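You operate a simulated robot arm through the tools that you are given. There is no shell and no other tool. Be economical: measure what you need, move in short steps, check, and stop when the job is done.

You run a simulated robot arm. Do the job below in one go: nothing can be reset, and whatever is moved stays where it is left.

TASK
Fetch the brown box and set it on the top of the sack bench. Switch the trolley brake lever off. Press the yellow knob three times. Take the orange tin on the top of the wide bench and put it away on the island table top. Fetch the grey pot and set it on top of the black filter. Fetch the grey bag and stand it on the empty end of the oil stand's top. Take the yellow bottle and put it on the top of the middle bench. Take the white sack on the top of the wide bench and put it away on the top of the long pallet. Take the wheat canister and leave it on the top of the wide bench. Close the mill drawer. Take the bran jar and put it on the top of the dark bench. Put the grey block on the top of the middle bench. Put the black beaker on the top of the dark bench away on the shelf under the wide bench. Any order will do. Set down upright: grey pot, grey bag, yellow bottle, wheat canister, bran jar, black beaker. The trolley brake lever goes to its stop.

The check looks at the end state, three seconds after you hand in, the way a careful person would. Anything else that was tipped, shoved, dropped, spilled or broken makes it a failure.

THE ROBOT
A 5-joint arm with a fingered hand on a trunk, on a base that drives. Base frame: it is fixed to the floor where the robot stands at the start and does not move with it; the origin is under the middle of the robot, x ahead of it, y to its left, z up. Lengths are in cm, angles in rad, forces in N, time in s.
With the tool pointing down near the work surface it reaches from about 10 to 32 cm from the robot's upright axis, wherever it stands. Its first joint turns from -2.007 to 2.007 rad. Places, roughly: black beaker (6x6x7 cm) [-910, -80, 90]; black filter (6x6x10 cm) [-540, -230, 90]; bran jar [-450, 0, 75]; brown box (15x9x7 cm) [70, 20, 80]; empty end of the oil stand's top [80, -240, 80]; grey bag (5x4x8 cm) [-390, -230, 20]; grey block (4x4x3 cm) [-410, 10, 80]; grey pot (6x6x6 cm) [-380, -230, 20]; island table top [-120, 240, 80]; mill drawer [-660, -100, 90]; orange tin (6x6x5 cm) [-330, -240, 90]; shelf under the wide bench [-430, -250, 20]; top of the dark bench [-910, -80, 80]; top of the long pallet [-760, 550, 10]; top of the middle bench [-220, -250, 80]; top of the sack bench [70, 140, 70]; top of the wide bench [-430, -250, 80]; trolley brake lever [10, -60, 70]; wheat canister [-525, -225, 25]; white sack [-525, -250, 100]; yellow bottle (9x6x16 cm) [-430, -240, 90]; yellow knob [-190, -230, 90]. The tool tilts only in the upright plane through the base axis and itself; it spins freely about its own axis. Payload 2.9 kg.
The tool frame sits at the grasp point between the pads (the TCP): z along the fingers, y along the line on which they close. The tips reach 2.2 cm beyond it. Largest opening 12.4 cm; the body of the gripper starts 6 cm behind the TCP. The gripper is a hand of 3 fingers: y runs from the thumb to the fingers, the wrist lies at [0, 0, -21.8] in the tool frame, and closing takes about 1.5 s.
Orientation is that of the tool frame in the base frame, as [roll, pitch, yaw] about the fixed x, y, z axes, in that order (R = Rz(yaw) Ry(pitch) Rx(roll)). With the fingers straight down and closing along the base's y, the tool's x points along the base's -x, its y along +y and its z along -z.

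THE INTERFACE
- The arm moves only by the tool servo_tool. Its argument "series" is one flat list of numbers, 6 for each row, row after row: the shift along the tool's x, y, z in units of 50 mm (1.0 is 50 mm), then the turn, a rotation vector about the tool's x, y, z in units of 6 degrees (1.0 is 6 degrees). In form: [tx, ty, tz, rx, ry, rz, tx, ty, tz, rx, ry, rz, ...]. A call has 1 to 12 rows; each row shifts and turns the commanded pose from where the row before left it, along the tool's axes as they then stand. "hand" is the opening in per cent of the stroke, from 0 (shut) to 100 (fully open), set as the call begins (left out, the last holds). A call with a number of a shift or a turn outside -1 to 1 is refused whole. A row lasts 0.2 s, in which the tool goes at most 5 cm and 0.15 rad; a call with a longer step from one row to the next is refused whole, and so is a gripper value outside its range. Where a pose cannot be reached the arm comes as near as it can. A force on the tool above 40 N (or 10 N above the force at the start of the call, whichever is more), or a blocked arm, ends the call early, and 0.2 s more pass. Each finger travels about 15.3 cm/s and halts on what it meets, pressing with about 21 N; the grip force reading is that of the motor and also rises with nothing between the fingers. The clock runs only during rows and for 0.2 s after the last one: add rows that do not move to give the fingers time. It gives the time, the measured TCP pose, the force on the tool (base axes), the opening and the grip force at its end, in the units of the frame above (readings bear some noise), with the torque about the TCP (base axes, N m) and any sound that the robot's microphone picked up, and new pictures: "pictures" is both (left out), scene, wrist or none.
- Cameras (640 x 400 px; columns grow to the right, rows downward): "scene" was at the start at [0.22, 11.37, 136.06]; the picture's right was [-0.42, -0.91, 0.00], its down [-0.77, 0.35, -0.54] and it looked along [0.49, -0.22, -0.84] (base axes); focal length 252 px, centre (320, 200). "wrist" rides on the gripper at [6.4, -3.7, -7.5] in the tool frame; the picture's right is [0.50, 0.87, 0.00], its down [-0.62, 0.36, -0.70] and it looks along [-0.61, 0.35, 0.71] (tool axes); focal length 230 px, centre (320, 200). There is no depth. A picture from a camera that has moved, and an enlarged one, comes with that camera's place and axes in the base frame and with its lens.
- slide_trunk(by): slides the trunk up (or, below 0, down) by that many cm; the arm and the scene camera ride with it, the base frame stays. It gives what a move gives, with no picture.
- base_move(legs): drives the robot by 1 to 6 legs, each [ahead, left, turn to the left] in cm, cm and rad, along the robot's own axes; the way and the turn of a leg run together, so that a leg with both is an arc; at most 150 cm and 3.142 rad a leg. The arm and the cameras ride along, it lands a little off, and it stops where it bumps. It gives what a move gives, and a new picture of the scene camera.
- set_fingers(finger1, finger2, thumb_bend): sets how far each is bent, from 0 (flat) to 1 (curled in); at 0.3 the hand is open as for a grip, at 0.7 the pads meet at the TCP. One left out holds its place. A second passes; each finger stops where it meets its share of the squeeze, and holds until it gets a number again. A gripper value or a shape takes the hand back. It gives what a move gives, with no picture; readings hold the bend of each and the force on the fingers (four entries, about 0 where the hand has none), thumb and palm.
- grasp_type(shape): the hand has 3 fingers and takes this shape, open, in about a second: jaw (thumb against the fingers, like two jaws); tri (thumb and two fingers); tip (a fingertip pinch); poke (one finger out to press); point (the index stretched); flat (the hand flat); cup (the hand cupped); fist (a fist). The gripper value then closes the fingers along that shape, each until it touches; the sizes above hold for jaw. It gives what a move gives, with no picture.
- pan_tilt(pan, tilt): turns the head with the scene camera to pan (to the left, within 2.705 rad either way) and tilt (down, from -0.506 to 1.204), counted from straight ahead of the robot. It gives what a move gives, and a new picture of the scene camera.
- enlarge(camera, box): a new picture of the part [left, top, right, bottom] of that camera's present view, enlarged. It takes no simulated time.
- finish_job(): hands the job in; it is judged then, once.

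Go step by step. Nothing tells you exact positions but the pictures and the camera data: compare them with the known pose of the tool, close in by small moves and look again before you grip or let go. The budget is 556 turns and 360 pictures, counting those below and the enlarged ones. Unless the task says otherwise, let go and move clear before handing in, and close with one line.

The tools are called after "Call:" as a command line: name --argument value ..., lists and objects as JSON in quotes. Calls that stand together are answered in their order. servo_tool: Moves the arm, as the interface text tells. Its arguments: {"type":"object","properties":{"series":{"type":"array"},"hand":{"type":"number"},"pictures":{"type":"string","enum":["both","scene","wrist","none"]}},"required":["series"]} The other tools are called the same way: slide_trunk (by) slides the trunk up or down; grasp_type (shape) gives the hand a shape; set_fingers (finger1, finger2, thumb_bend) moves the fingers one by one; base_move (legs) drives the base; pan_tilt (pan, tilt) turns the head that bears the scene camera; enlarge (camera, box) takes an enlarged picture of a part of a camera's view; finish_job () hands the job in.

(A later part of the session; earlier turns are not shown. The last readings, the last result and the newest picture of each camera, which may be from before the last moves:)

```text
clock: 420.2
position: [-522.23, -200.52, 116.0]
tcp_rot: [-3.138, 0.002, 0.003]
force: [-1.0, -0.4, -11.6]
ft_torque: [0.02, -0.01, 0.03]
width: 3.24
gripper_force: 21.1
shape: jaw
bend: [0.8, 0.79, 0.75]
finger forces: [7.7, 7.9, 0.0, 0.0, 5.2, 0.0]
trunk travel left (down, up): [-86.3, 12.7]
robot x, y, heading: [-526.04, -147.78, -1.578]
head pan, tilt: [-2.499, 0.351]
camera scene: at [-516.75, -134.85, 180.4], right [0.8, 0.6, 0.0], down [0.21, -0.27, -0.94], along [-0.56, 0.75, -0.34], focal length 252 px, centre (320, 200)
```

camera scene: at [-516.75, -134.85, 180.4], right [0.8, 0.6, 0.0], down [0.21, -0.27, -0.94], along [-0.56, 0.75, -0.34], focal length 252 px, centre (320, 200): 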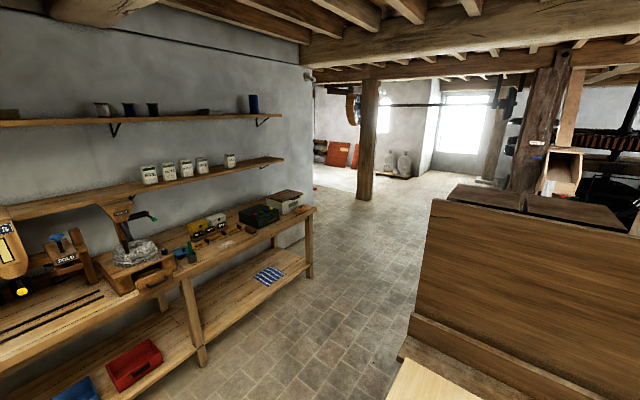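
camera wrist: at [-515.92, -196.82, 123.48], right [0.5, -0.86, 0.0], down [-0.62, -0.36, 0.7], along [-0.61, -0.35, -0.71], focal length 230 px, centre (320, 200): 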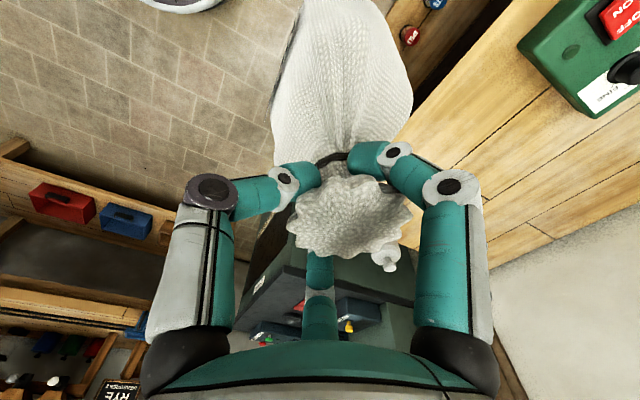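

The way is clear: passage at x≈-608 between the bin station and the mill bench, pallet visible in the far corner. I retract a bit, move right and back through the passage.

Call:
servo_tool --series '[0, -0.7, 0, 0, 0, 0, 0, -0.7, 0, 0, 0, 0, 0, -0.7, 0, 0, 0, 0, 0, -0.7, 0, 0, 0, 0]' --pictures "none"

Call:
base_move --legs '[[0, -80, 0], [-150, 0, 0], [-140, 0, 0]]'

Call:
pan_tilt --pan -2.6 --tilt 0.4

```text
clock: 421.2
position: [-522.16, -185.99, 116.23]
tcp_rot: [-3.139, -0.001, 0.004]
force: [-0.9, 2.0, -10.6]
ft_torque: [0.28, 0.0, 0.01]
width: 3.29
gripper_force: 21.8
shape: jaw
bend: [0.8, 0.79, 0.75]
finger forces: [10.2, 9.9, 0.0, 0.0, 3.6, 0.0]
trunk travel left (down, up): [-86.3, 12.7]
robot x, y, heading: [-525.35, -147.64, -1.576]
head pan, tilt: [-2.499, 0.351]
```

```text
clock: 439.1
position: [-602.78, 103.07, 116.18]
tcp_rot: [-3.14, -0.002, -0.002]
force: [0.3, 0.6, -10.7]
ft_torque: [0.06, -0.04, 0.01]
width: 3.26
gripper_force: 21.4
shape: jaw
bend: [0.8, 0.79, 0.75]
finger forces: [8.0, 8.2, 0.0, 0.0, 4.6, 0.1]
trunk travel left (down, up): [-86.3, 12.7]
robot x, y, heading: [-605.94, 141.52, -1.583]
head pan, tilt: [-2.499, 0.351]
camera scene: at [-596.93, 154.5, 180.4], right [0.81, 0.59, 0.0], down [0.2, -0.28, -0.94], along [-0.56, 0.76, -0.34], focal length 252 px, centre (320, 200)
```

scene: 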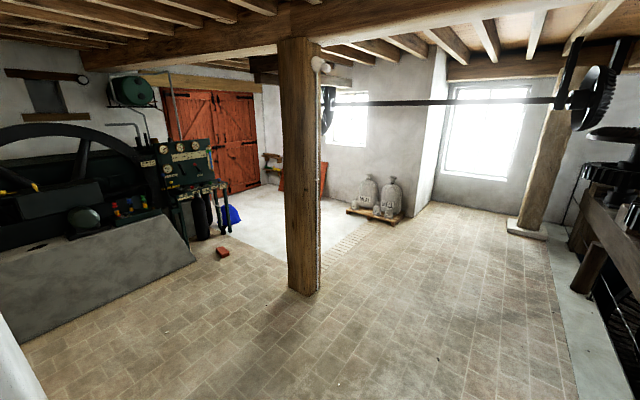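

```text
clock: 439.8
position: [-602.81, 103.15, 116.19]
tcp_rot: [-3.136, -0.001, -0.003]
force: [-0.1, 0.4, -12.1]
ft_torque: [0.09, -0.02, 0.01]
width: 3.24
gripper_force: 20.5
shape: jaw
bend: [0.8, 0.79, 0.75]
finger forces: [8.4, 8.7, 0.0, 0.0, 3.8, 0.0]
trunk travel left (down, up): [-86.3, 12.7]
robot x, y, heading: [-606.1, 141.54, -1.584]
head pan, tilt: [-2.601, 0.4]
camera scene: at [-596.12, 155.01, 179.95], right [0.86, 0.51, 0.0], down [0.2, -0.33, -0.92], along [-0.47, 0.79, -0.39], focal length 252 px, centre (320, 200)
```

scene: 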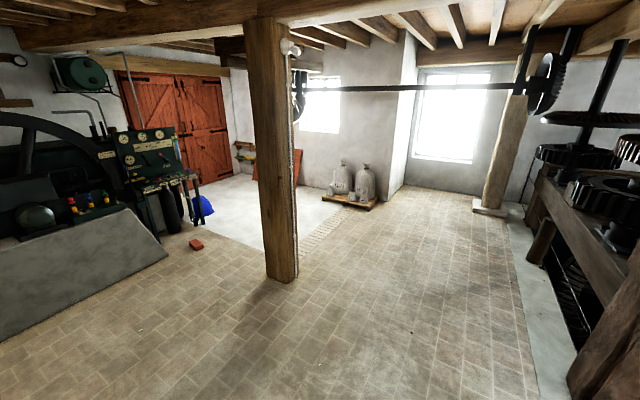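

The pallet is in the far corner around (-755,545), with sacks on it. A post stands at (-738,316), so I keep to x≈-605, back up to y≈420, turn round and look.

Call:
base_move --legs '[[-140, 0, 0], [-130, 0, 0], [0, 0, -2.7]]'

Call:
pan_tilt --pan 0.25 --tilt 0.5

```text
clock: 459.4
position: [-624.14, 445.17, 116.27]
tcp_rot: [-3.14, 0.001, -2.758]
force: [-0.7, 0.8, -11.6]
ft_torque: [-0.08, -0.07, 0.01]
width: 3.2
gripper_force: 21.0
shape: jaw
bend: [0.8, 0.79, 0.75]
finger forces: [8.2, 8.4, 0.0, 0.0, 3.4, 0.1]
trunk travel left (down, up): [-86.3, 12.7]
robot x, y, heading: [-606.84, 410.88, 1.946]
head pan, tilt: [-2.601, 0.4]
camera scene: at [-610.76, 394.1, 179.94], right [-0.61, -0.79, 0.0], down [-0.31, 0.24, -0.92], along [0.73, -0.56, -0.39], focal length 252 px, centre (320, 200)
```

scene: 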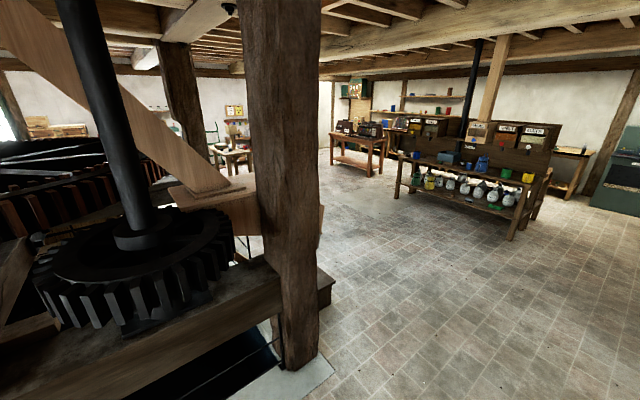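

```text
clock: 461.9
position: [-624.04, 445.28, 116.28]
tcp_rot: [-3.138, 0.0, -2.758]
force: [-1.0, -0.4, -10.4]
ft_torque: [-0.11, -0.04, 0.01]
width: 3.22
gripper_force: 20.6
shape: jaw
bend: [0.8, 0.79, 0.75]
finger forces: [8.3, 8.3, 0.0, 0.0, 3.4, 0.0]
trunk travel left (down, up): [-86.3, 12.7]
robot x, y, heading: [-607.03, 410.79, 1.951]
head pan, tilt: [0.25, 0.499]
camera scene: at [-623.45, 407.1, 179.01], right [0.81, 0.59, 0.0], down [0.28, -0.39, -0.88], along [-0.51, 0.71, -0.48], focal length 252 px, centre (320, 200)
```

scene: 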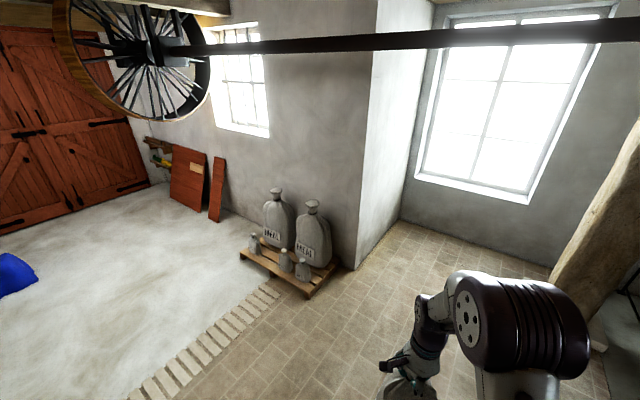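

Call:
enlarge --camera "scene" --box '[210, 170, 370, 310]'

```text
2.86 times, centred on (290, 240) of scene
camera zoom: at [-623.45, 407.1, 179.01], right [0.81, 0.59, 0.0], down [0.28, -0.39, -0.88], along [-0.51, 0.71, -0.48], focal length 721 px, centre (406, 86)
```

zoom: 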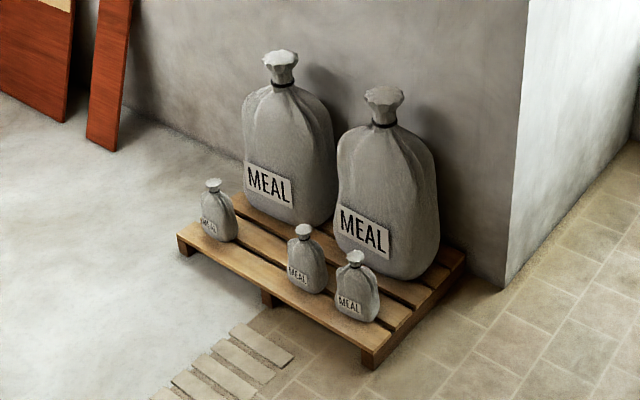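

The small MEAL sacks stand in a row at y≈528 on the pallet with an empty slot at x≈-771.5. I turn to face +y, slide over in front of that slot and lower the trunk.

Call:
base_move --legs '[[0, 0, -0.38], [0, 120, 0], [0, 44, 0]]'

Call:
slide_trunk --by -40

Call:
pan_tilt --pan 0.0 --tilt 0.6

```text
clock: 471.4
position: [-772.8, 450.48, 116.17]
tcp_rot: [-3.138, -0.001, 3.141]
force: [0.0, 0.5, -11.0]
ft_torque: [-0.07, 0.01, 0.02]
width: 3.23
gripper_force: 21.0
shape: jaw
bend: [0.8, 0.79, 0.75]
finger forces: [8.5, 8.7, 0.0, 0.0, 3.1, 0.0]
trunk travel left (down, up): [-86.3, 12.7]
robot x, y, heading: [-769.62, 411.83, 1.563]
head pan, tilt: [0.25, 0.499]
camera scene: at [-786.39, 414.88, 179.02], right [0.97, 0.24, 0.0], down [0.11, -0.47, -0.88], along [-0.21, 0.85, -0.48], focal length 252 px, centre (320, 200)
```

scene: 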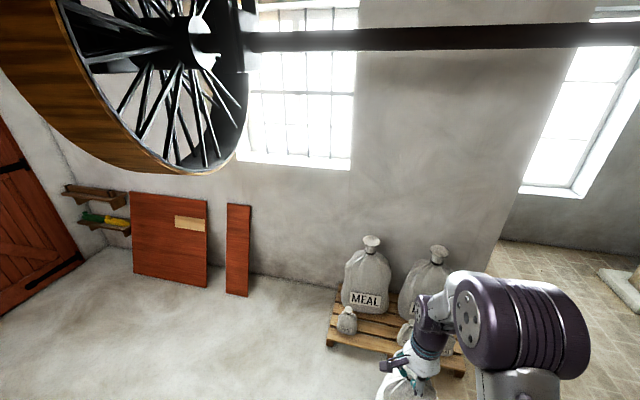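

```text
clock: 475.2
position: [-772.85, 450.43, 76.23]
tcp_rot: [-3.138, 0.0, -3.142]
force: [-0.1, 0.3, -12.0]
ft_torque: [-0.13, 0.01, -0.03]
width: 3.2
gripper_force: 20.6
shape: jaw
bend: [0.8, 0.79, 0.75]
finger forces: [8.4, 8.5, 0.0, 0.1, 3.1, 0.0]
trunk travel left (down, up): [-46.3, 52.7]
robot x, y, heading: [-769.84, 411.85, 1.56]
head pan, tilt: [0.25, 0.499]
```

```text
clock: 475.9
position: [-772.84, 450.42, 76.32]
tcp_rot: [-3.139, 0.0, -3.14]
force: [-0.7, 0.4, -11.4]
ft_torque: [-0.13, -0.01, 0.0]
width: 3.18
gripper_force: 20.9
shape: jaw
bend: [0.8, 0.79, 0.75]
finger forces: [8.6, 8.5, 0.0, 0.1, 3.0, 0.0]
trunk travel left (down, up): [-46.3, 52.7]
robot x, y, heading: [-769.51, 411.71, 1.565]
head pan, tilt: [0.0, 0.6]
camera scene: at [-784.21, 414.85, 138.11], right [1.0, -0.01, 0.0], down [0.0, -0.57, -0.82], along [0.01, 0.82, -0.57], focal length 252 px, centre (320, 200)
```

scene: 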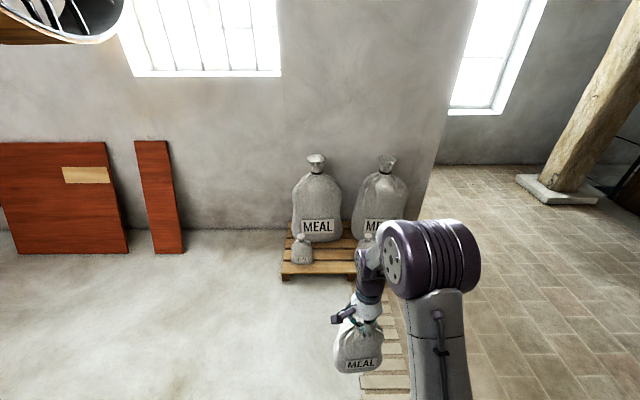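

Slot confirmed at x≈-772.5. I drive forward 62 cm with the sack above the small ones.

Call:
base_move --legs '[[62, 0, 0.006]]'

Call:
servo_tool --series '[0, 0.7, 0, 0, 0, 0, 0, 0.7, 0, 0, 0, 0, 0, 0.7, 0, 0, 0, 0, 0, 0.7, 0, 0, 0, 0, 0, 0, 0, 0, 0, 0]'

```text
clock: 479.4
position: [-771.89, 512.61, 76.21]
tcp_rot: [-3.14, 0.0, 3.135]
force: [0.2, -0.5, -11.3]
ft_torque: [-0.11, -0.02, 0.02]
width: 3.21
gripper_force: 20.7
shape: jaw
bend: [0.8, 0.79, 0.75]
finger forces: [8.5, 8.5, 0.0, 0.0, 2.8, 0.0]
trunk travel left (down, up): [-46.3, 52.7]
robot x, y, heading: [-768.99, 474.07, 1.563]
head pan, tilt: [0.0, 0.6]
camera scene: at [-783.54, 477.21, 138.1], right [1.0, -0.01, 0.0], down [-0.01, -0.57, -0.82], along [0.01, 0.82, -0.57], focal length 252 px, centre (320, 200)
```

scene: 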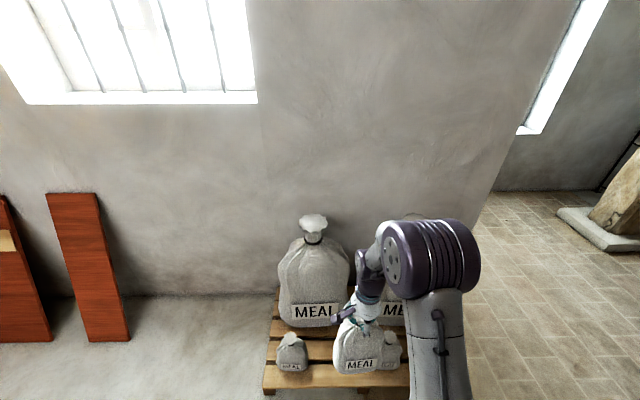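

```text
clock: 480.6
position: [-771.71, 526.47, 76.28]
tcp_rot: [-3.138, -0.001, 3.134]
force: [0.3, -0.3, -11.5]
ft_torque: [-0.18, 0.0, 0.01]
width: 3.2
gripper_force: 21.1
shape: jaw
bend: [0.8, 0.8, 0.75]
finger forces: [9.4, 9.5, 0.0, 0.0, 2.0, 0.0]
trunk travel left (down, up): [-46.3, 52.7]
robot x, y, heading: [-768.91, 473.89, 1.553]
head pan, tilt: [0.0, 0.6]
camera scene: at [-783.54, 477.21, 138.1], right [1.0, -0.01, 0.0], down [-0.01, -0.57, -0.82], along [0.01, 0.82, -0.57], focal length 252 px, centre (320, 200)
camera wrist: at [-778.34, 522.79, 83.78], right [-0.49, 0.87, 0.0], down [0.62, 0.36, 0.7], along [0.61, 0.34, -0.71], focal length 230 px, centre (320, 200)
```

scene: 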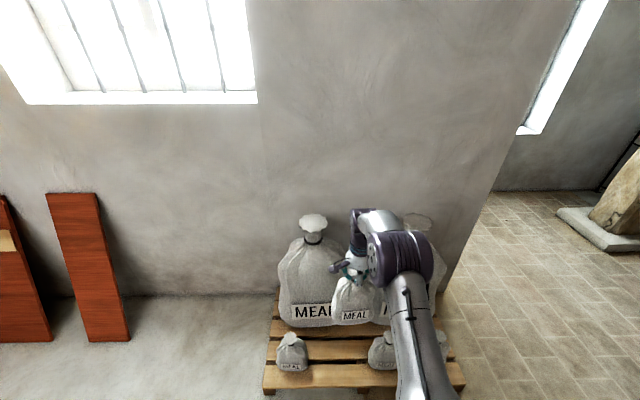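
wrist: 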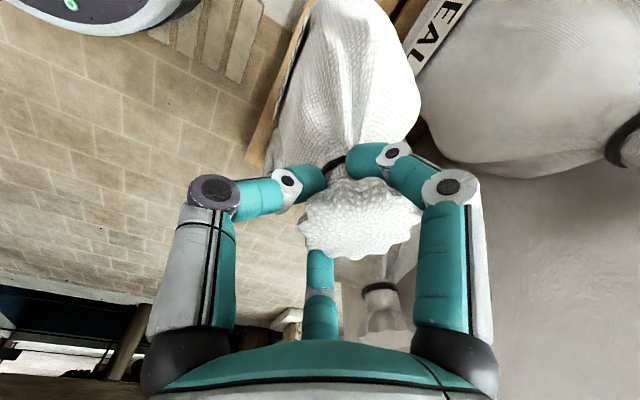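

Neighbours are at x≈-795.5 and -754.5; I centre at -774.5 and lower.

Call:
servo_tool --series '[0.27, 0.15, 0, 0, 0, 0, 0.27, 0.1, 0, 0, 0, 0, 0, 0, 0, 0, 0, 0]' --pictures "none"

Call:
slide_trunk --by -36

Call:
pan_tilt --pan 0.0 --tilt 0.8

```text
clock: 481.4
position: [-774.61, 527.85, 76.29]
tcp_rot: [-3.134, 0.001, 3.134]
force: [-0.2, -1.0, -11.1]
ft_torque: [-0.21, 0.03, -0.03]
width: 3.19
gripper_force: 21.4
shape: jaw
bend: [0.8, 0.8, 0.75]
finger forces: [9.9, 10.3, 0.0, 0.0, 1.0, 0.1]
trunk travel left (down, up): [-46.3, 52.7]
robot x, y, heading: [-769.04, 474.51, 1.559]
head pan, tilt: [0.0, 0.6]
```

```text
clock: 484.9
position: [-774.57, 527.85, 40.27]
tcp_rot: [-3.139, -0.001, 3.135]
force: [-0.5, 0.2, -11.2]
ft_torque: [-0.15, -0.02, -0.01]
width: 3.19
gripper_force: 21.0
shape: jaw
bend: [0.8, 0.8, 0.75]
finger forces: [8.8, 8.8, 0.1, 0.0, 1.7, 0.0]
trunk travel left (down, up): [-10.3, 88.7]
robot x, y, heading: [-768.68, 474.0, 1.556]
head pan, tilt: [0.0, 0.6]
```

```text
clock: 485.7
position: [-774.63, 527.78, 40.26]
tcp_rot: [-3.138, 0.0, 3.135]
force: [0.2, 0.9, -11.1]
ft_torque: [-0.19, 0.0, 0.03]
width: 3.16
gripper_force: 20.9
shape: jaw
bend: [0.8, 0.8, 0.75]
finger forces: [8.5, 8.4, 0.1, 0.1, 2.3, 0.0]
trunk travel left (down, up): [-10.3, 88.7]
robot x, y, heading: [-769.29, 474.25, 1.56]
head pan, tilt: [0.0, 0.799]
camera scene: at [-783.55, 476.4, 100.42], right [1.0, -0.01, 0.0], down [-0.01, -0.72, -0.7], along [0.01, 0.7, -0.72], focal length 252 px, centre (320, 200)
```

scene: 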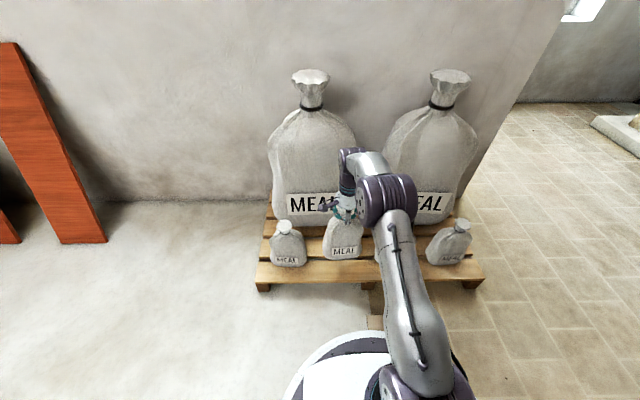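

Well positioned. Lowering until it stands on the pallet.

Call:
servo_tool --series '[0, 0, 0.4, 0, 0, 0, 0, 0, 0.3, 0, 0, 0, 0, 0, 0.2, 0, 0, 0, 0, 0, 0.15, 0, 0, 0, 0, 0, 0.15, 0, 0, 0, 0, 0, 0.15, 0, 0, 0, 0, 0, 0.1, 0, 0, 0, 0, 0, 0.1, 0, 0, 0]'

Call:
enlarge --camera "scene" --box '[240, 170, 440, 310]'

```text
clock: 487.5
position: [-774.63, 527.75, 32.58]
tcp_rot: [-3.137, 0.002, 3.136]
force: [-0.3, -0.1, -11.8]
ft_torque: [-0.1, -0.02, 0.01]
width: 3.17
gripper_force: 20.6
shape: jaw
bend: [0.8, 0.8, 0.75]
finger forces: [8.5, 8.4, 0.0, 0.0, 2.0, 0.0]
trunk travel left (down, up): [-10.3, 88.7]
robot x, y, heading: [-768.91, 473.75, 1.559]
head pan, tilt: [0.0, 0.799]
camera scene: at [-783.55, 476.4, 100.41], right [1.0, -0.01, 0.0], down [-0.01, -0.72, -0.7], along [0.01, 0.7, -0.72], focal length 252 px, centre (320, 200)
camera wrist: at [-781.2, 524.02, 40.01], right [-0.49, 0.87, 0.0], down [0.62, 0.35, 0.7], along [0.61, 0.34, -0.71], focal length 230 px, centre (320, 200)
```

scene: 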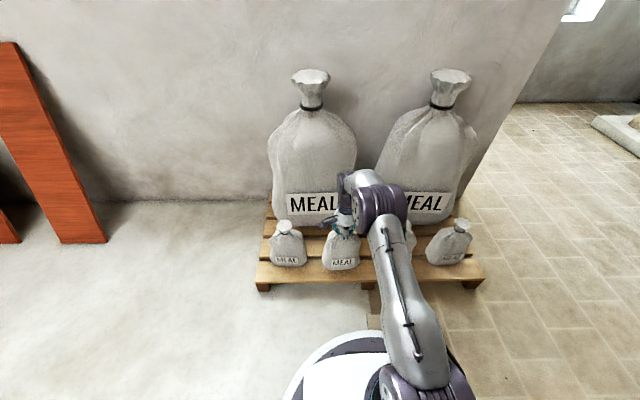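
wrist: 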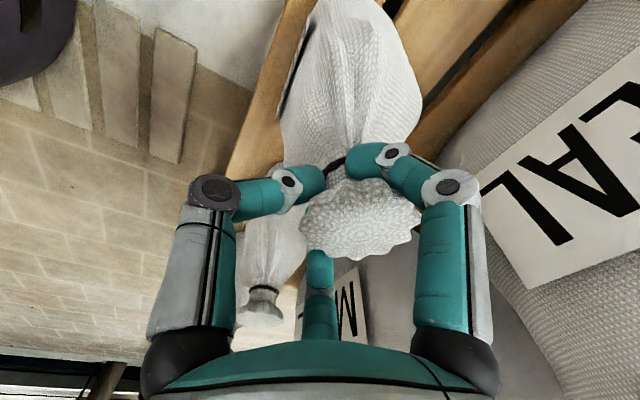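

```text
2.86 times, centred on (340, 240) of scene
camera zoom: at [-783.55, 476.4, 100.41], right [1.0, -0.01, 0.0], down [-0.01, -0.72, -0.7], along [0.01, 0.7, -0.72], focal length 721 px, centre (263, 86)
```

zoom: 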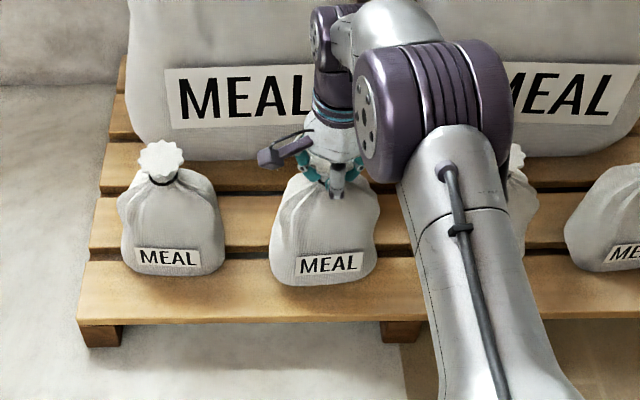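

Call:
servo_tool --series '[0, 0.25, 0, 0, 0, 0, 0, 0, 0.15, 0, 0, 0, 0, 0, 0.15, 0, 0, 0, 0, 0, 0.15, 0, 0, 0, 0, 0, 0.15, 0, 0, 0, 0, 0, 0.15, 0, 0, 0, 0, 0, 0.15, 0, 0, 0]' --pictures "none"

Call:
enlarge --camera "scene" --box '[240, 170, 440, 310]'

```text
clock: 489.1
position: [-774.71, 529.15, 28.9]
tcp_rot: [3.133, -0.001, 3.14]
force: [-1.9, -7.9, 31.2]
ft_torque: [0.01, 0.04, 0.02]
width: 3.17
gripper_force: 20.9
shape: jaw
bend: [0.85, 0.85, 0.76]
finger forces: [25.5, 20.7, 0.1, 0.0, 0.1, 0.0]
trunk travel left (down, up): [-10.3, 88.7]
robot x, y, heading: [-769.13, 474.26, 1.558]
head pan, tilt: [0.0, 0.799]
stopped in row 7: the force on the tool passed its limit at 42 N (the readings are from after the stop); the commanded pose is now the measured one
```

```text
2.86 times, centred on (340, 240) of scene
camera zoom: at [-783.52, 475.86, 100.48], right [1.0, -0.01, 0.0], down [-0.01, -0.71, -0.7], along [0.01, 0.7, -0.71], focal length 721 px, centre (263, 86)
```

zoom: 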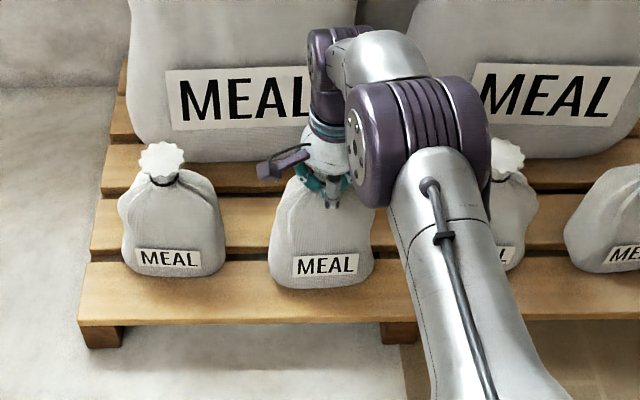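

The sack stands on the pallet. I ease, open and lift away.

Call:
servo_tool --series '[0, 0, -0.08, 0, 0, 0]' --pictures "none"

Call:
servo_tool --series '[0, 0, 0, 0, 0, 0, 0, 0, 0, 0, 0, 0, 0, 0, 0, 0, 0, 0, 0, 0, 0, 0, 0, 0, 0, 0, 0, 0, 0, 0]' --hand 100 --pictures "wrist"

Call:
servo_tool --series '[0, 0, -0.3, 0, 0, 0, 0, 0, -0.8, 0, 0, 0, 0, 0, -1, 0, 0, 0, 0, 0, -1, 0, 0, 0]'

```text
clock: 489.5
position: [-774.81, 529.18, 28.84]
tcp_rot: [3.136, 0.001, 3.138]
force: [-4.1, -7.1, 19.0]
ft_torque: [0.03, 0.1, 0.08]
width: 3.06
gripper_force: 21.0
shape: jaw
bend: [0.84, 0.84, 0.76]
finger forces: [18.8, 12.7, 0.0, 0.0, 0.1, 0.0]
trunk travel left (down, up): [-10.3, 88.7]
robot x, y, heading: [-769.17, 474.21, 1.556]
head pan, tilt: [0.0, 0.799]
```

```text
clock: 490.0
position: [-774.77, 529.15, 28.72]
tcp_rot: [3.137, 0.001, 3.135]
force: [-0.3, 0.4, -0.9]
ft_torque: [-0.04, 0.0, -0.02]
width: 12.38
gripper_force: 0.0
shape: jaw
bend: [0.3, 0.3, 0.3]
finger forces: [0.1, 0.0, 0.0, 0.0, 0.1, 0.1]
trunk travel left (down, up): [-10.3, 88.7]
robot x, y, heading: [-768.9, 474.39, 1.562]
head pan, tilt: [0.0, 0.799]
stopped in row 2: the force on the tool passed its limit at 46 N (the readings are from after the stop); the commanded pose is now the measured one
camera wrist: at [-781.3, 525.4, 36.24], right [-0.5, 0.87, 0.0], down [0.62, 0.35, 0.7], along [0.61, 0.35, -0.71], focal length 230 px, centre (320, 200)
```

wrist: 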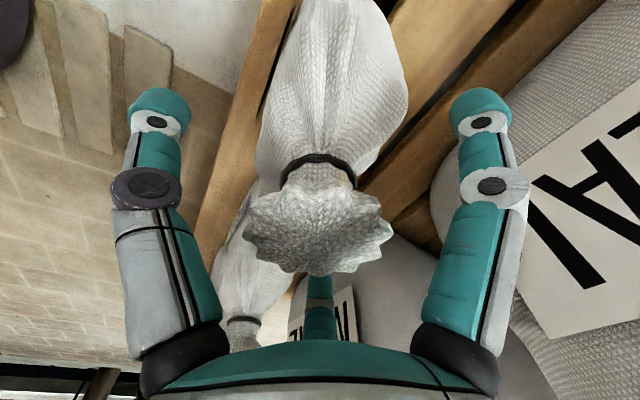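

```text
clock: 491.0
position: [-774.89, 529.13, 44.64]
tcp_rot: [3.138, 0.0, 3.137]
force: [0.4, -0.3, -0.1]
ft_torque: [-0.01, -0.02, -0.03]
width: 12.41
gripper_force: 0.0
shape: jaw
bend: [0.3, 0.3, 0.3]
finger forces: [0.1, 0.0, 0.0, 0.0, 0.0, 0.0]
trunk travel left (down, up): [-10.3, 88.7]
robot x, y, heading: [-768.93, 474.01, 1.563]
head pan, tilt: [0.0, 0.799]
camera scene: at [-783.56, 476.26, 100.42], right [1.0, -0.01, 0.0], down [-0.01, -0.72, -0.7], along [0.01, 0.7, -0.72], focal length 252 px, centre (320, 200)
camera wrist: at [-781.38, 525.31, 52.07], right [-0.5, 0.87, 0.0], down [0.62, 0.35, 0.7], along [0.61, 0.35, -0.71], focal length 230 px, centre (320, 200)
```

scene: 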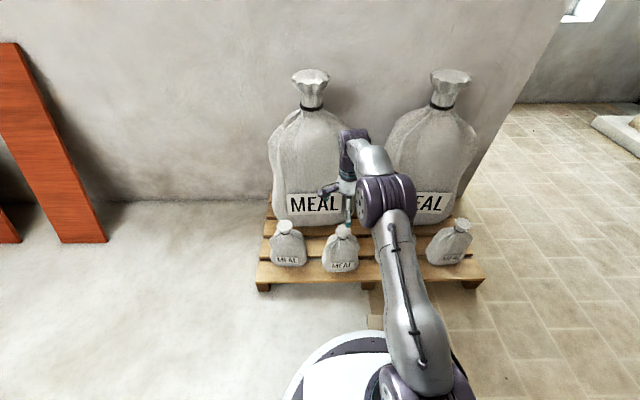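
wrist: 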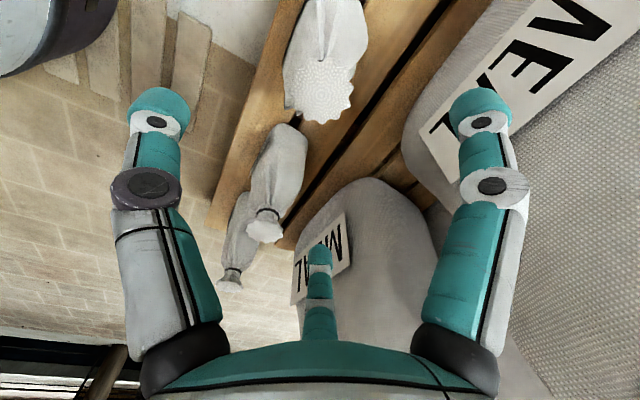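

The sack is placed in the row. Now for the bran jar: I back out, raise the trunk and drive back to the bin station's front side.

Call:
base_move --legs '[[-62, 0, 0], [0, -150, 0], [0, -14, 0], [0, 0, 3.13]]'

Call:
slide_trunk --by 40

Call:
slide_trunk --by 16

Call:
base_move --legs '[[140, 60, 0], [140, 60, 0]]'

```text
clock: 509.8
position: [-601.3, 351.43, 44.52]
tcp_rot: [3.137, -0.001, -0.043]
force: [0.1, -0.7, -0.2]
ft_torque: [-0.01, 0.0, 0.0]
width: 12.4
gripper_force: 0.1
shape: jaw
bend: [0.3, 0.3, 0.3]
finger forces: [0.1, 0.0, 0.0, 0.0, 0.0, 0.0]
trunk travel left (down, up): [-10.3, 88.7]
robot x, y, heading: [-604.7, 406.54, -1.62]
head pan, tilt: [0.0, 0.799]
camera scene: at [-590.62, 403.65, 100.42], right [-1.0, 0.05, 0.0], down [0.04, 0.72, -0.7], along [-0.04, -0.7, -0.72], focal length 252 px, centre (320, 200)
```

scene: 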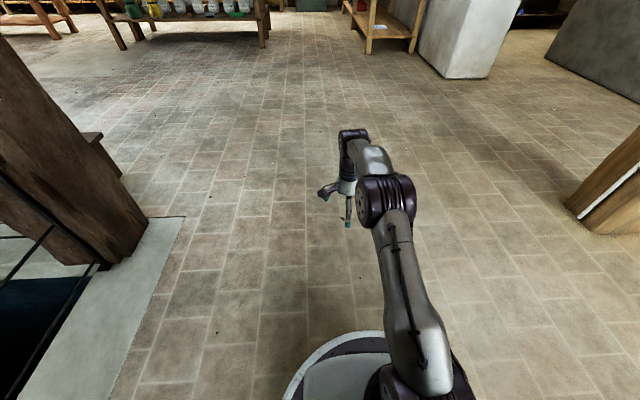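

```text
clock: 513.6
position: [-601.29, 351.58, 84.62]
tcp_rot: [3.136, 0.0, -0.043]
force: [-0.7, -1.2, -0.4]
ft_torque: [-0.03, 0.01, -0.01]
width: 12.39
gripper_force: 0.0
shape: jaw
bend: [0.3, 0.3, 0.3]
finger forces: [0.1, 0.0, 0.0, 0.0, 0.0, 0.1]
trunk travel left (down, up): [-50.3, 48.7]
robot x, y, heading: [-604.85, 406.26, -1.624]
head pan, tilt: [0.0, 0.799]
```

```text
clock: 515.5
position: [-601.26, 351.55, 100.44]
tcp_rot: [3.137, -0.001, -0.046]
force: [0.3, 0.2, -0.3]
ft_torque: [-0.01, -0.02, -0.01]
width: 12.37
gripper_force: 0.0
shape: jaw
bend: [0.3, 0.3, 0.3]
finger forces: [0.1, 0.0, 0.0, 0.0, 0.0, 0.1]
trunk travel left (down, up): [-66.3, 32.7]
robot x, y, heading: [-604.7, 406.83, -1.618]
head pan, tilt: [0.0, 0.799]
```

```text
refused: leg 1 is longer than a leg can be; nothing moved
```

Call:
base_move --legs '[[0, 0, 0.05], [145, 0, 0], [135, 0, 0], [0, 150, 0]]'

Call:
pan_tilt --pan 0.0 --tilt 0.5

```text
clock: 536.5
position: [-451.05, 69.06, 100.6]
tcp_rot: [3.136, 0.002, 0.012]
force: [0.2, -0.1, 0.1]
ft_torque: [-0.03, 0.02, -0.03]
width: 12.4
gripper_force: 0.1
shape: jaw
bend: [0.3, 0.3, 0.3]
finger forces: [0.1, 0.1, 0.0, 0.1, 0.0, 0.0]
trunk travel left (down, up): [-66.3, 32.7]
robot x, y, heading: [-457.72, 123.98, -1.563]
head pan, tilt: [0.0, 0.799]
camera scene: at [-443.23, 121.67, 156.42], right [-1.0, 0.0, 0.0], down [0.0, 0.72, -0.7], along [0.0, -0.7, -0.72], focal length 252 px, centre (320, 200)
```

scene: 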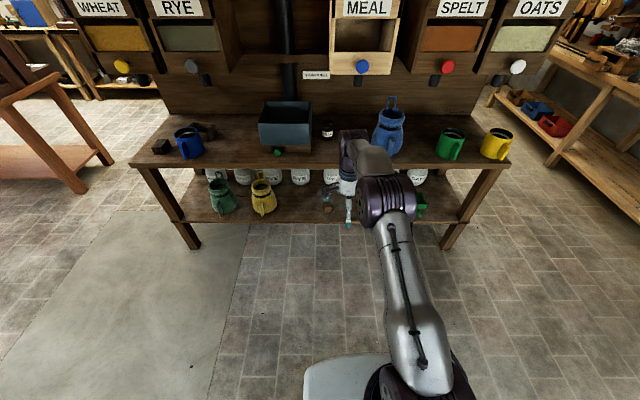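

```text
clock: 537.4
position: [-451.01, 68.95, 100.49]
tcp_rot: [3.136, -0.001, 0.011]
force: [1.0, -0.1, 0.0]
ft_torque: [-0.02, 0.0, -0.02]
width: 12.42
gripper_force: 0.0
shape: jaw
bend: [0.3, 0.3, 0.3]
finger forces: [0.0, 0.0, 0.0, 0.1, 0.0, 0.1]
trunk travel left (down, up): [-66.3, 32.7]
robot x, y, heading: [-457.66, 123.87, -1.568]
head pan, tilt: [0.0, 0.499]
camera scene: at [-443.25, 120.64, 159.01], right [-1.0, 0.0, 0.0], down [0.0, 0.48, -0.88], along [0.0, -0.88, -0.48], focal length 252 px, centre (320, 200)
```

scene: 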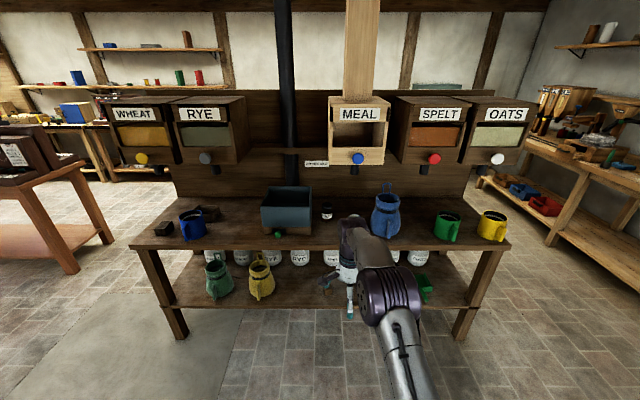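

The BRAN jar is at about (-446.7,1), 4 cm from the basin, under the gap between the hoppers. I turn the hand so thumb and camera point away from the basin, then drive so the arm comes in from the left.

Call:
servo_tool --series '[0, -0.9, 0, 0, 0, -1, 0, 0, 0, 0, 0, -1, 0, 0, 0, 0, 0, -1, 0, 0, 0, 0, 0, -1, 0, 0, 0, 0, 0, -1, 0, 0, 0, 0, 0, -1, 0, 0, 0, 0, 0, -1, 0, 0, 0, 0, 0, -1, 0, 0, 0, 0, 0, -1, 0, 0, 0, 0, 0, -1, 0, 0, 0, 0, 0, -1, 0, 0, 0, 0, 0, -1]' --pictures "none"

Call:
servo_tool --series '[-0.9, 0, 0, 0, 0, -1, -0.9, 0, 0, 0, 0, -1, -0.9, 0, 0, 0, 0, -1, 0, 0, 0, 0, 0, 0]' --pictures "none"

```text
clock: 540.0
position: [-451.07, 73.65, 100.52]
tcp_rot: [3.139, 0.005, 1.272]
force: [-0.1, -0.5, -0.1]
ft_torque: [-0.01, -0.02, 0.02]
width: 12.35
gripper_force: 0.0
shape: jaw
bend: [0.3, 0.3, 0.3]
finger forces: [0.1, 0.0, 0.0, 0.0, 0.0, 0.0]
trunk travel left (down, up): [-66.3, 32.7]
robot x, y, heading: [-457.41, 123.92, -1.574]
head pan, tilt: [0.0, 0.499]
```

```text
clock: 541.0
position: [-453.82, 67.05, 100.14]
tcp_rot: [-3.141, 0.002, 1.585]
force: [0.9, -0.2, 0.1]
ft_torque: [0.0, -0.01, 0.02]
width: 12.4
gripper_force: 0.0
shape: jaw
bend: [0.3, 0.3, 0.3]
finger forces: [0.1, 0.0, 0.0, 0.0, 0.0, 0.0]
out of reach, approached as far as the arm can: row 2, 3
trunk travel left (down, up): [-66.3, 32.7]
robot x, y, heading: [-457.97, 123.95, -1.568]
head pan, tilt: [0.0, 0.499]
```

Call:
servo_tool --series '[0.7, 0, -0.5, 0, 0, 0, 0.8, 0, -0.3, 0, 0, 0, 0.9, 0, 0, 0, 0, 0, 0.9, 0, 0, 0, 0, 0, 0.9, 0, 0, 0, 0, 0, 0, 0, 0, 0, 0, 0]' --pictures "none"

Call:
base_move --legs '[[0, 25, 0], [68, 0, 0]]'

Call:
set_fingers --finger1 0.42 --finger2 0.42 --thumb_bend 0.42

```text
clock: 542.4
position: [-454.25, 88.02, 104.21]
tcp_rot: [3.14, 0.003, 1.583]
force: [-0.4, -1.1, 0.3]
ft_torque: [0.02, 0.02, 0.01]
width: 12.39
gripper_force: 0.0
shape: jaw
bend: [0.3, 0.3, 0.3]
finger forces: [0.0, 0.0, 0.0, 0.1, 0.0, 0.1]
trunk travel left (down, up): [-66.3, 32.7]
robot x, y, heading: [-457.64, 123.74, -1.569]
head pan, tilt: [0.0, 0.499]
```

```text
clock: 547.5
position: [-429.54, 19.71, 104.14]
tcp_rot: [-3.141, 0.005, 1.577]
force: [-0.8, 0.8, 0.2]
ft_torque: [-0.05, 0.03, 0.0]
width: 12.38
gripper_force: 0.0
shape: jaw
bend: [0.3, 0.3, 0.3]
finger forces: [0.0, 0.1, 0.1, 0.0, 0.0, 0.0]
trunk travel left (down, up): [-66.3, 32.7]
robot x, y, heading: [-433.05, 55.45, -1.567]
head pan, tilt: [0.0, 0.499]
camera scene: at [-418.31, 52.21, 159.02], right [-1.0, 0.0, 0.0], down [0.0, 0.48, -0.88], along [0.0, -0.88, -0.48], focal length 252 px, centre (320, 200)
```

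scene: 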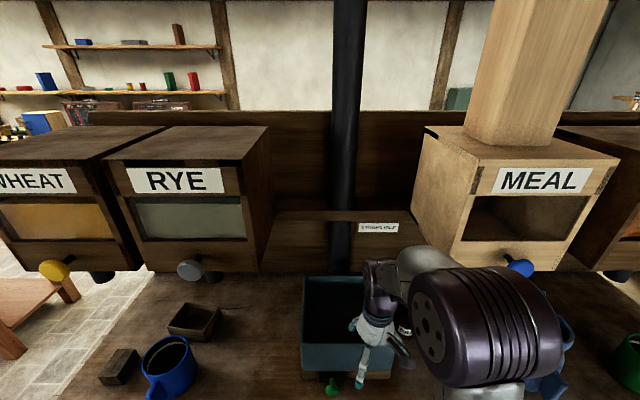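

```text
clock: 548.5
position: [-429.53, 19.73, 104.19]
tcp_rot: [-3.141, 0.005, 1.579]
force: [-0.5, -0.7, 1.4]
ft_torque: [-0.01, 0.01, 0.01]
width: 7.24
gripper_force: 0.0
shape: fingers
bend: [0.42, 0.42, 0.42]
finger forces: [0.0, 0.0, 0.1, 0.1, 0.0, 0.1]
trunk travel left (down, up): [-66.3, 32.7]
robot x, y, heading: [-432.7, 55.29, -1.571]
head pan, tilt: [0.0, 0.499]
```

I can see the jar right of the basin. I move the hand in front of it (still outside the hoppers) and look with the wrist camera.

Call:
servo_tool --series '[0.1, -0.75, 0, 0, 0, 0, 0.1, -0.75, 0, 0, 0, 0, 0.1, -0.75, 0, 0, 0, 0, 0.1, -0.65, 0, 0, 0, 0, 0, 0, 0.8, 0, 0, 0, 0, 0, 0, 0, 0, 0]' --hand 100

```text
clock: 549.9
position: [-444.05, 21.87, 99.84]
tcp_rot: [-3.139, 0.006, 1.579]
force: [1.1, 0.3, 0.1]
ft_torque: [0.01, 0.01, 0.0]
width: 12.41
gripper_force: 0.1
shape: jaw
bend: [0.3, 0.3, 0.3]
finger forces: [0.0, 0.0, 0.0, 0.0, 0.0, 0.0]
trunk travel left (down, up): [-66.3, 32.7]
robot x, y, heading: [-432.33, 55.52, -1.575]
head pan, tilt: [0.0, 0.499]
camera scene: at [-418.31, 52.36, 159.02], right [-1.0, 0.0, 0.0], down [0.0, 0.48, -0.88], along [0.0, -0.88, -0.48], focal length 252 px, centre (320, 200)
camera wrist: at [-447.92, 28.17, 107.34], right [0.86, 0.51, 0.0], down [0.36, -0.61, 0.7], along [0.35, -0.61, -0.71], focal length 230 px, centre (320, 200)
```

scene: 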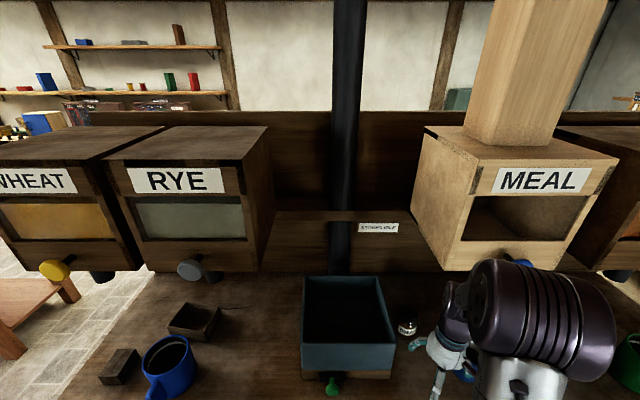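
wrist: 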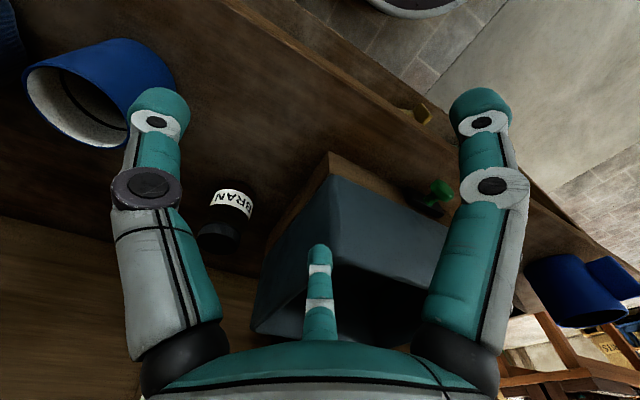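

Call:
enlarge --camera "scene" --box '[360, 280, 460, 370]'

Call:
enlarge --camera "wrist" --box '[150, 150, 350, 290]'

```text
4.44 times, centred on (410, 325) of scene
camera zoom: at [-418.31, 52.36, 159.02], right [-1.0, 0.0, 0.0], down [0.0, 0.48, -0.88], along [0.0, -0.88, -0.48], focal length 1122 px, centre (-80, -356)
```

zoom: 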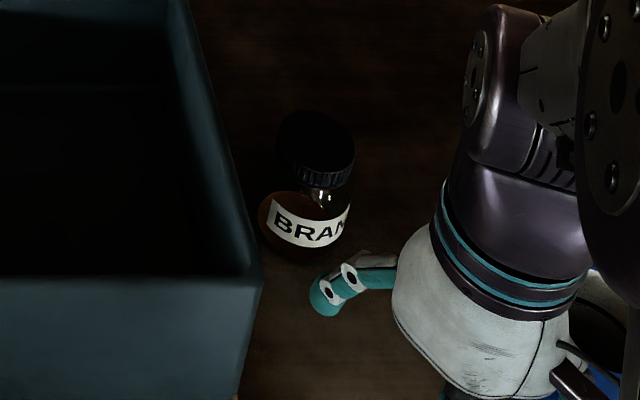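

```text
2.86 times, centred on (250, 220) of wrist
camera zoom: at [-447.92, 28.17, 107.34], right [0.86, 0.51, 0.0], down [0.36, -0.61, 0.7], along [0.35, -0.61, -0.71], focal length 657 px, centre (520, 143)
```

zoom: 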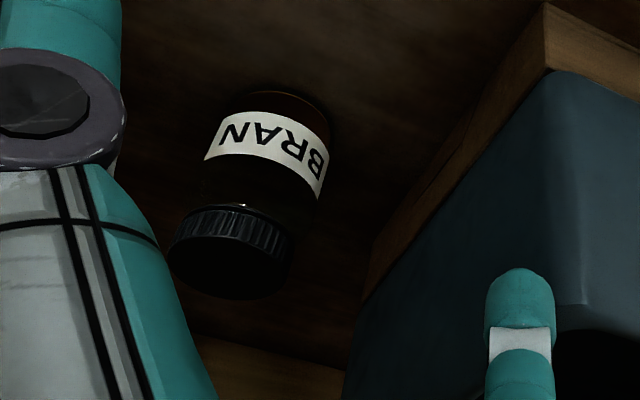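

The jar is at (-447,-1.6), 6.8 cm wide, top at z≈88.8; basin side at x≈-439. I adjust the base, lower the open hand in front of the table edge, and will slide in at grip height.

Call:
base_move --legs '[[3.4, -4.5, 0]]'

Call:
servo_tool --series '[0.5, 0.3, 0, 0, 0, 0, 0.3, 0.25, 0.5, 0, 0, 0, 0, 0, 0.8, 0, 0, 0, 0, 0, 0.8, 0, 0, 0, 0, 0, 0.7, 0, 0, 0, 0, 0, 0.2, 0, 0, 0, 0, 0, 0, 0, 0, 0]'

```text
clock: 550.9
position: [-448.61, 18.39, 99.89]
tcp_rot: [3.141, 0.004, 1.577]
force: [-0.1, -0.1, 0.3]
ft_torque: [0.03, 0.01, 0.0]
width: 12.36
gripper_force: 0.1
shape: jaw
bend: [0.3, 0.3, 0.3]
finger forces: [0.0, 0.1, 0.0, 0.1, 0.0, 0.0]
trunk travel left (down, up): [-66.3, 32.7]
robot x, y, heading: [-436.95, 52.09, -1.573]
head pan, tilt: [0.0, 0.499]
camera scene: at [-422.97, 48.78, 159.03], right [-1.0, 0.0, 0.0], down [0.0, 0.48, -0.88], along [0.0, -0.88, -0.48], focal length 252 px, centre (320, 200)
```

scene: 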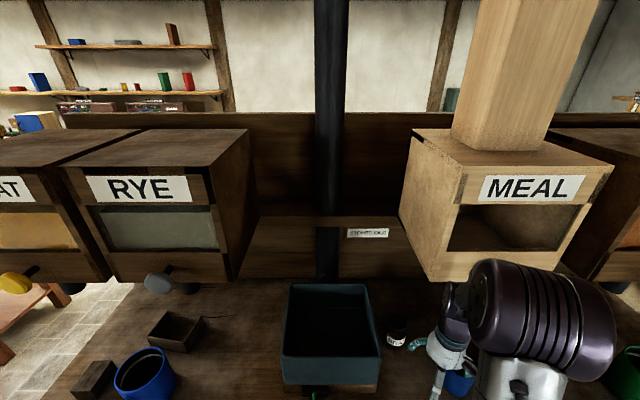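

```text
clock: 552.5
position: [-445.71, 22.27, 84.82]
tcp_rot: [-3.139, 0.006, 1.578]
force: [0.1, -0.7, 0.2]
ft_torque: [0.01, 0.02, -0.01]
width: 12.39
gripper_force: 0.1
shape: jaw
bend: [0.3, 0.3, 0.3]
finger forces: [0.0, 0.0, 0.1, 0.1, 0.0, 0.1]
trunk travel left (down, up): [-66.3, 32.7]
robot x, y, heading: [-437.24, 52.22, -1.568]
head pan, tilt: [0.0, 0.499]
camera scene: at [-422.81, 48.88, 159.02], right [-1.0, 0.0, 0.0], down [0.0, 0.48, -0.88], along [0.0, -0.88, -0.48], focal length 252 px, centre (320, 200)
camera wrist: at [-449.67, 28.63, 92.21], right [0.86, 0.51, 0.0], down [0.36, -0.61, 0.7], along [0.35, -0.61, -0.71], focal length 230 px, centre (320, 200)
```

scene: 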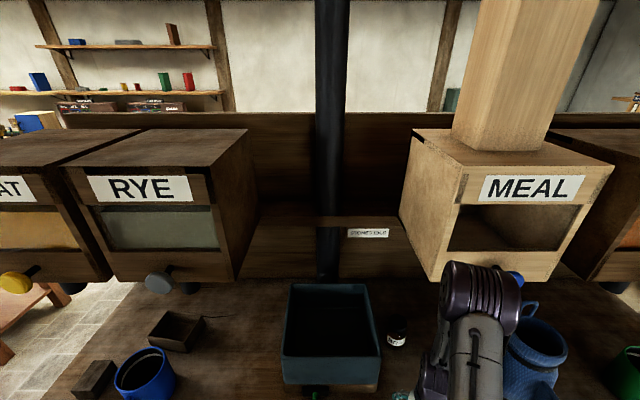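
wrist: 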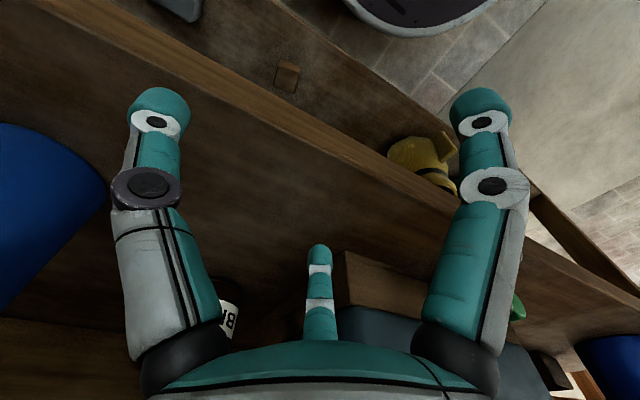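

Call:
servo_tool --series '[-0.5, 0, 0, 0, 0, 0, -0.5, 0, 0, 0, 0, 0, -0.5, 0, 0, 0, 0, 0, -0.5, 0, 0, 0, 0, 0, 0, 0, 0, 0, 0, 0]'

Call:
enlarge --camera "scene" --box '[360, 250, 500, 380]'

```text
clock: 553.7
position: [-445.61, 12.33, 84.99]
tcp_rot: [-3.139, 0.005, 1.577]
force: [0.2, -1.0, 1.4]
ft_torque: [-0.02, 0.04, 0.01]
width: 12.38
gripper_force: 0.0
shape: jaw
bend: [0.3, 0.3, 0.3]
finger forces: [0.0, 0.0, 0.0, 0.1, 0.1, 0.0]
trunk travel left (down, up): [-66.3, 32.7]
robot x, y, heading: [-437.07, 52.41, -1.578]
head pan, tilt: [0.0, 0.499]
camera scene: at [-422.82, 48.93, 159.02], right [-1.0, 0.0, 0.0], down [0.0, 0.48, -0.88], along [0.0, -0.88, -0.48], focal length 252 px, centre (320, 200)
camera wrist: at [-449.44, 18.69, 92.36], right [0.86, 0.51, 0.0], down [0.36, -0.61, 0.7], along [0.35, -0.61, -0.71], focal length 230 px, centre (320, 200)
```

scene: 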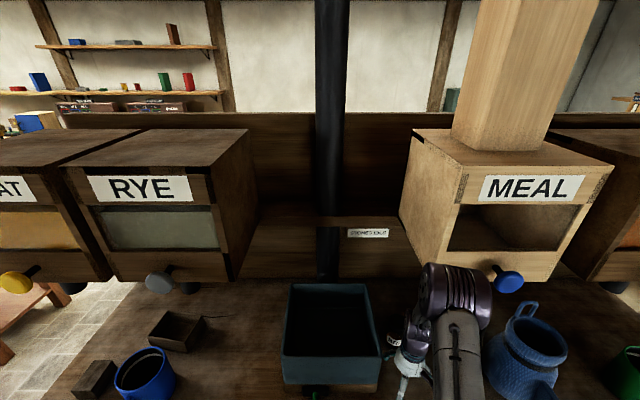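
wrist: 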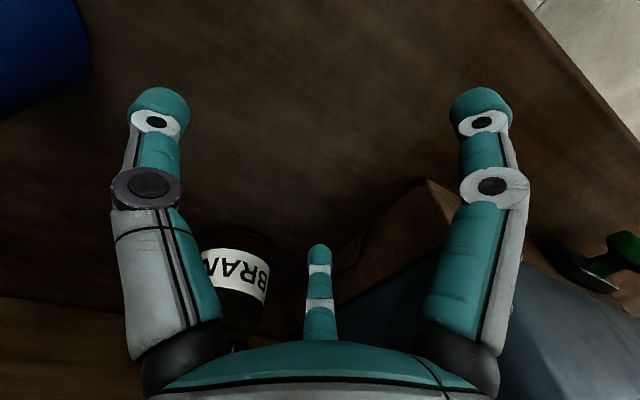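

```text
3.08 times, centred on (430, 315) of scene
camera zoom: at [-422.82, 48.93, 159.02], right [-1.0, 0.0, 0.0], down [0.0, 0.48, -0.88], along [0.0, -0.88, -0.48], focal length 776 px, centre (-18, -154)
```

zoom: 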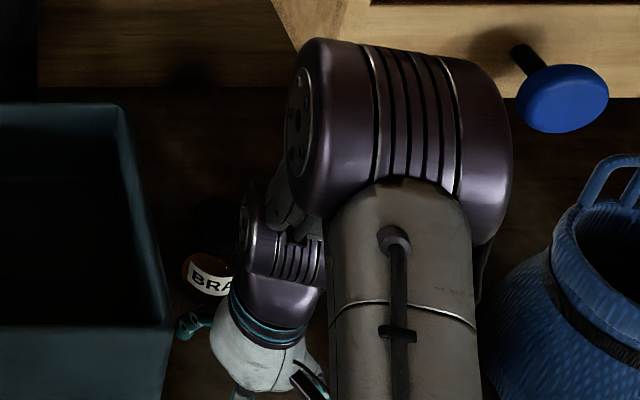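

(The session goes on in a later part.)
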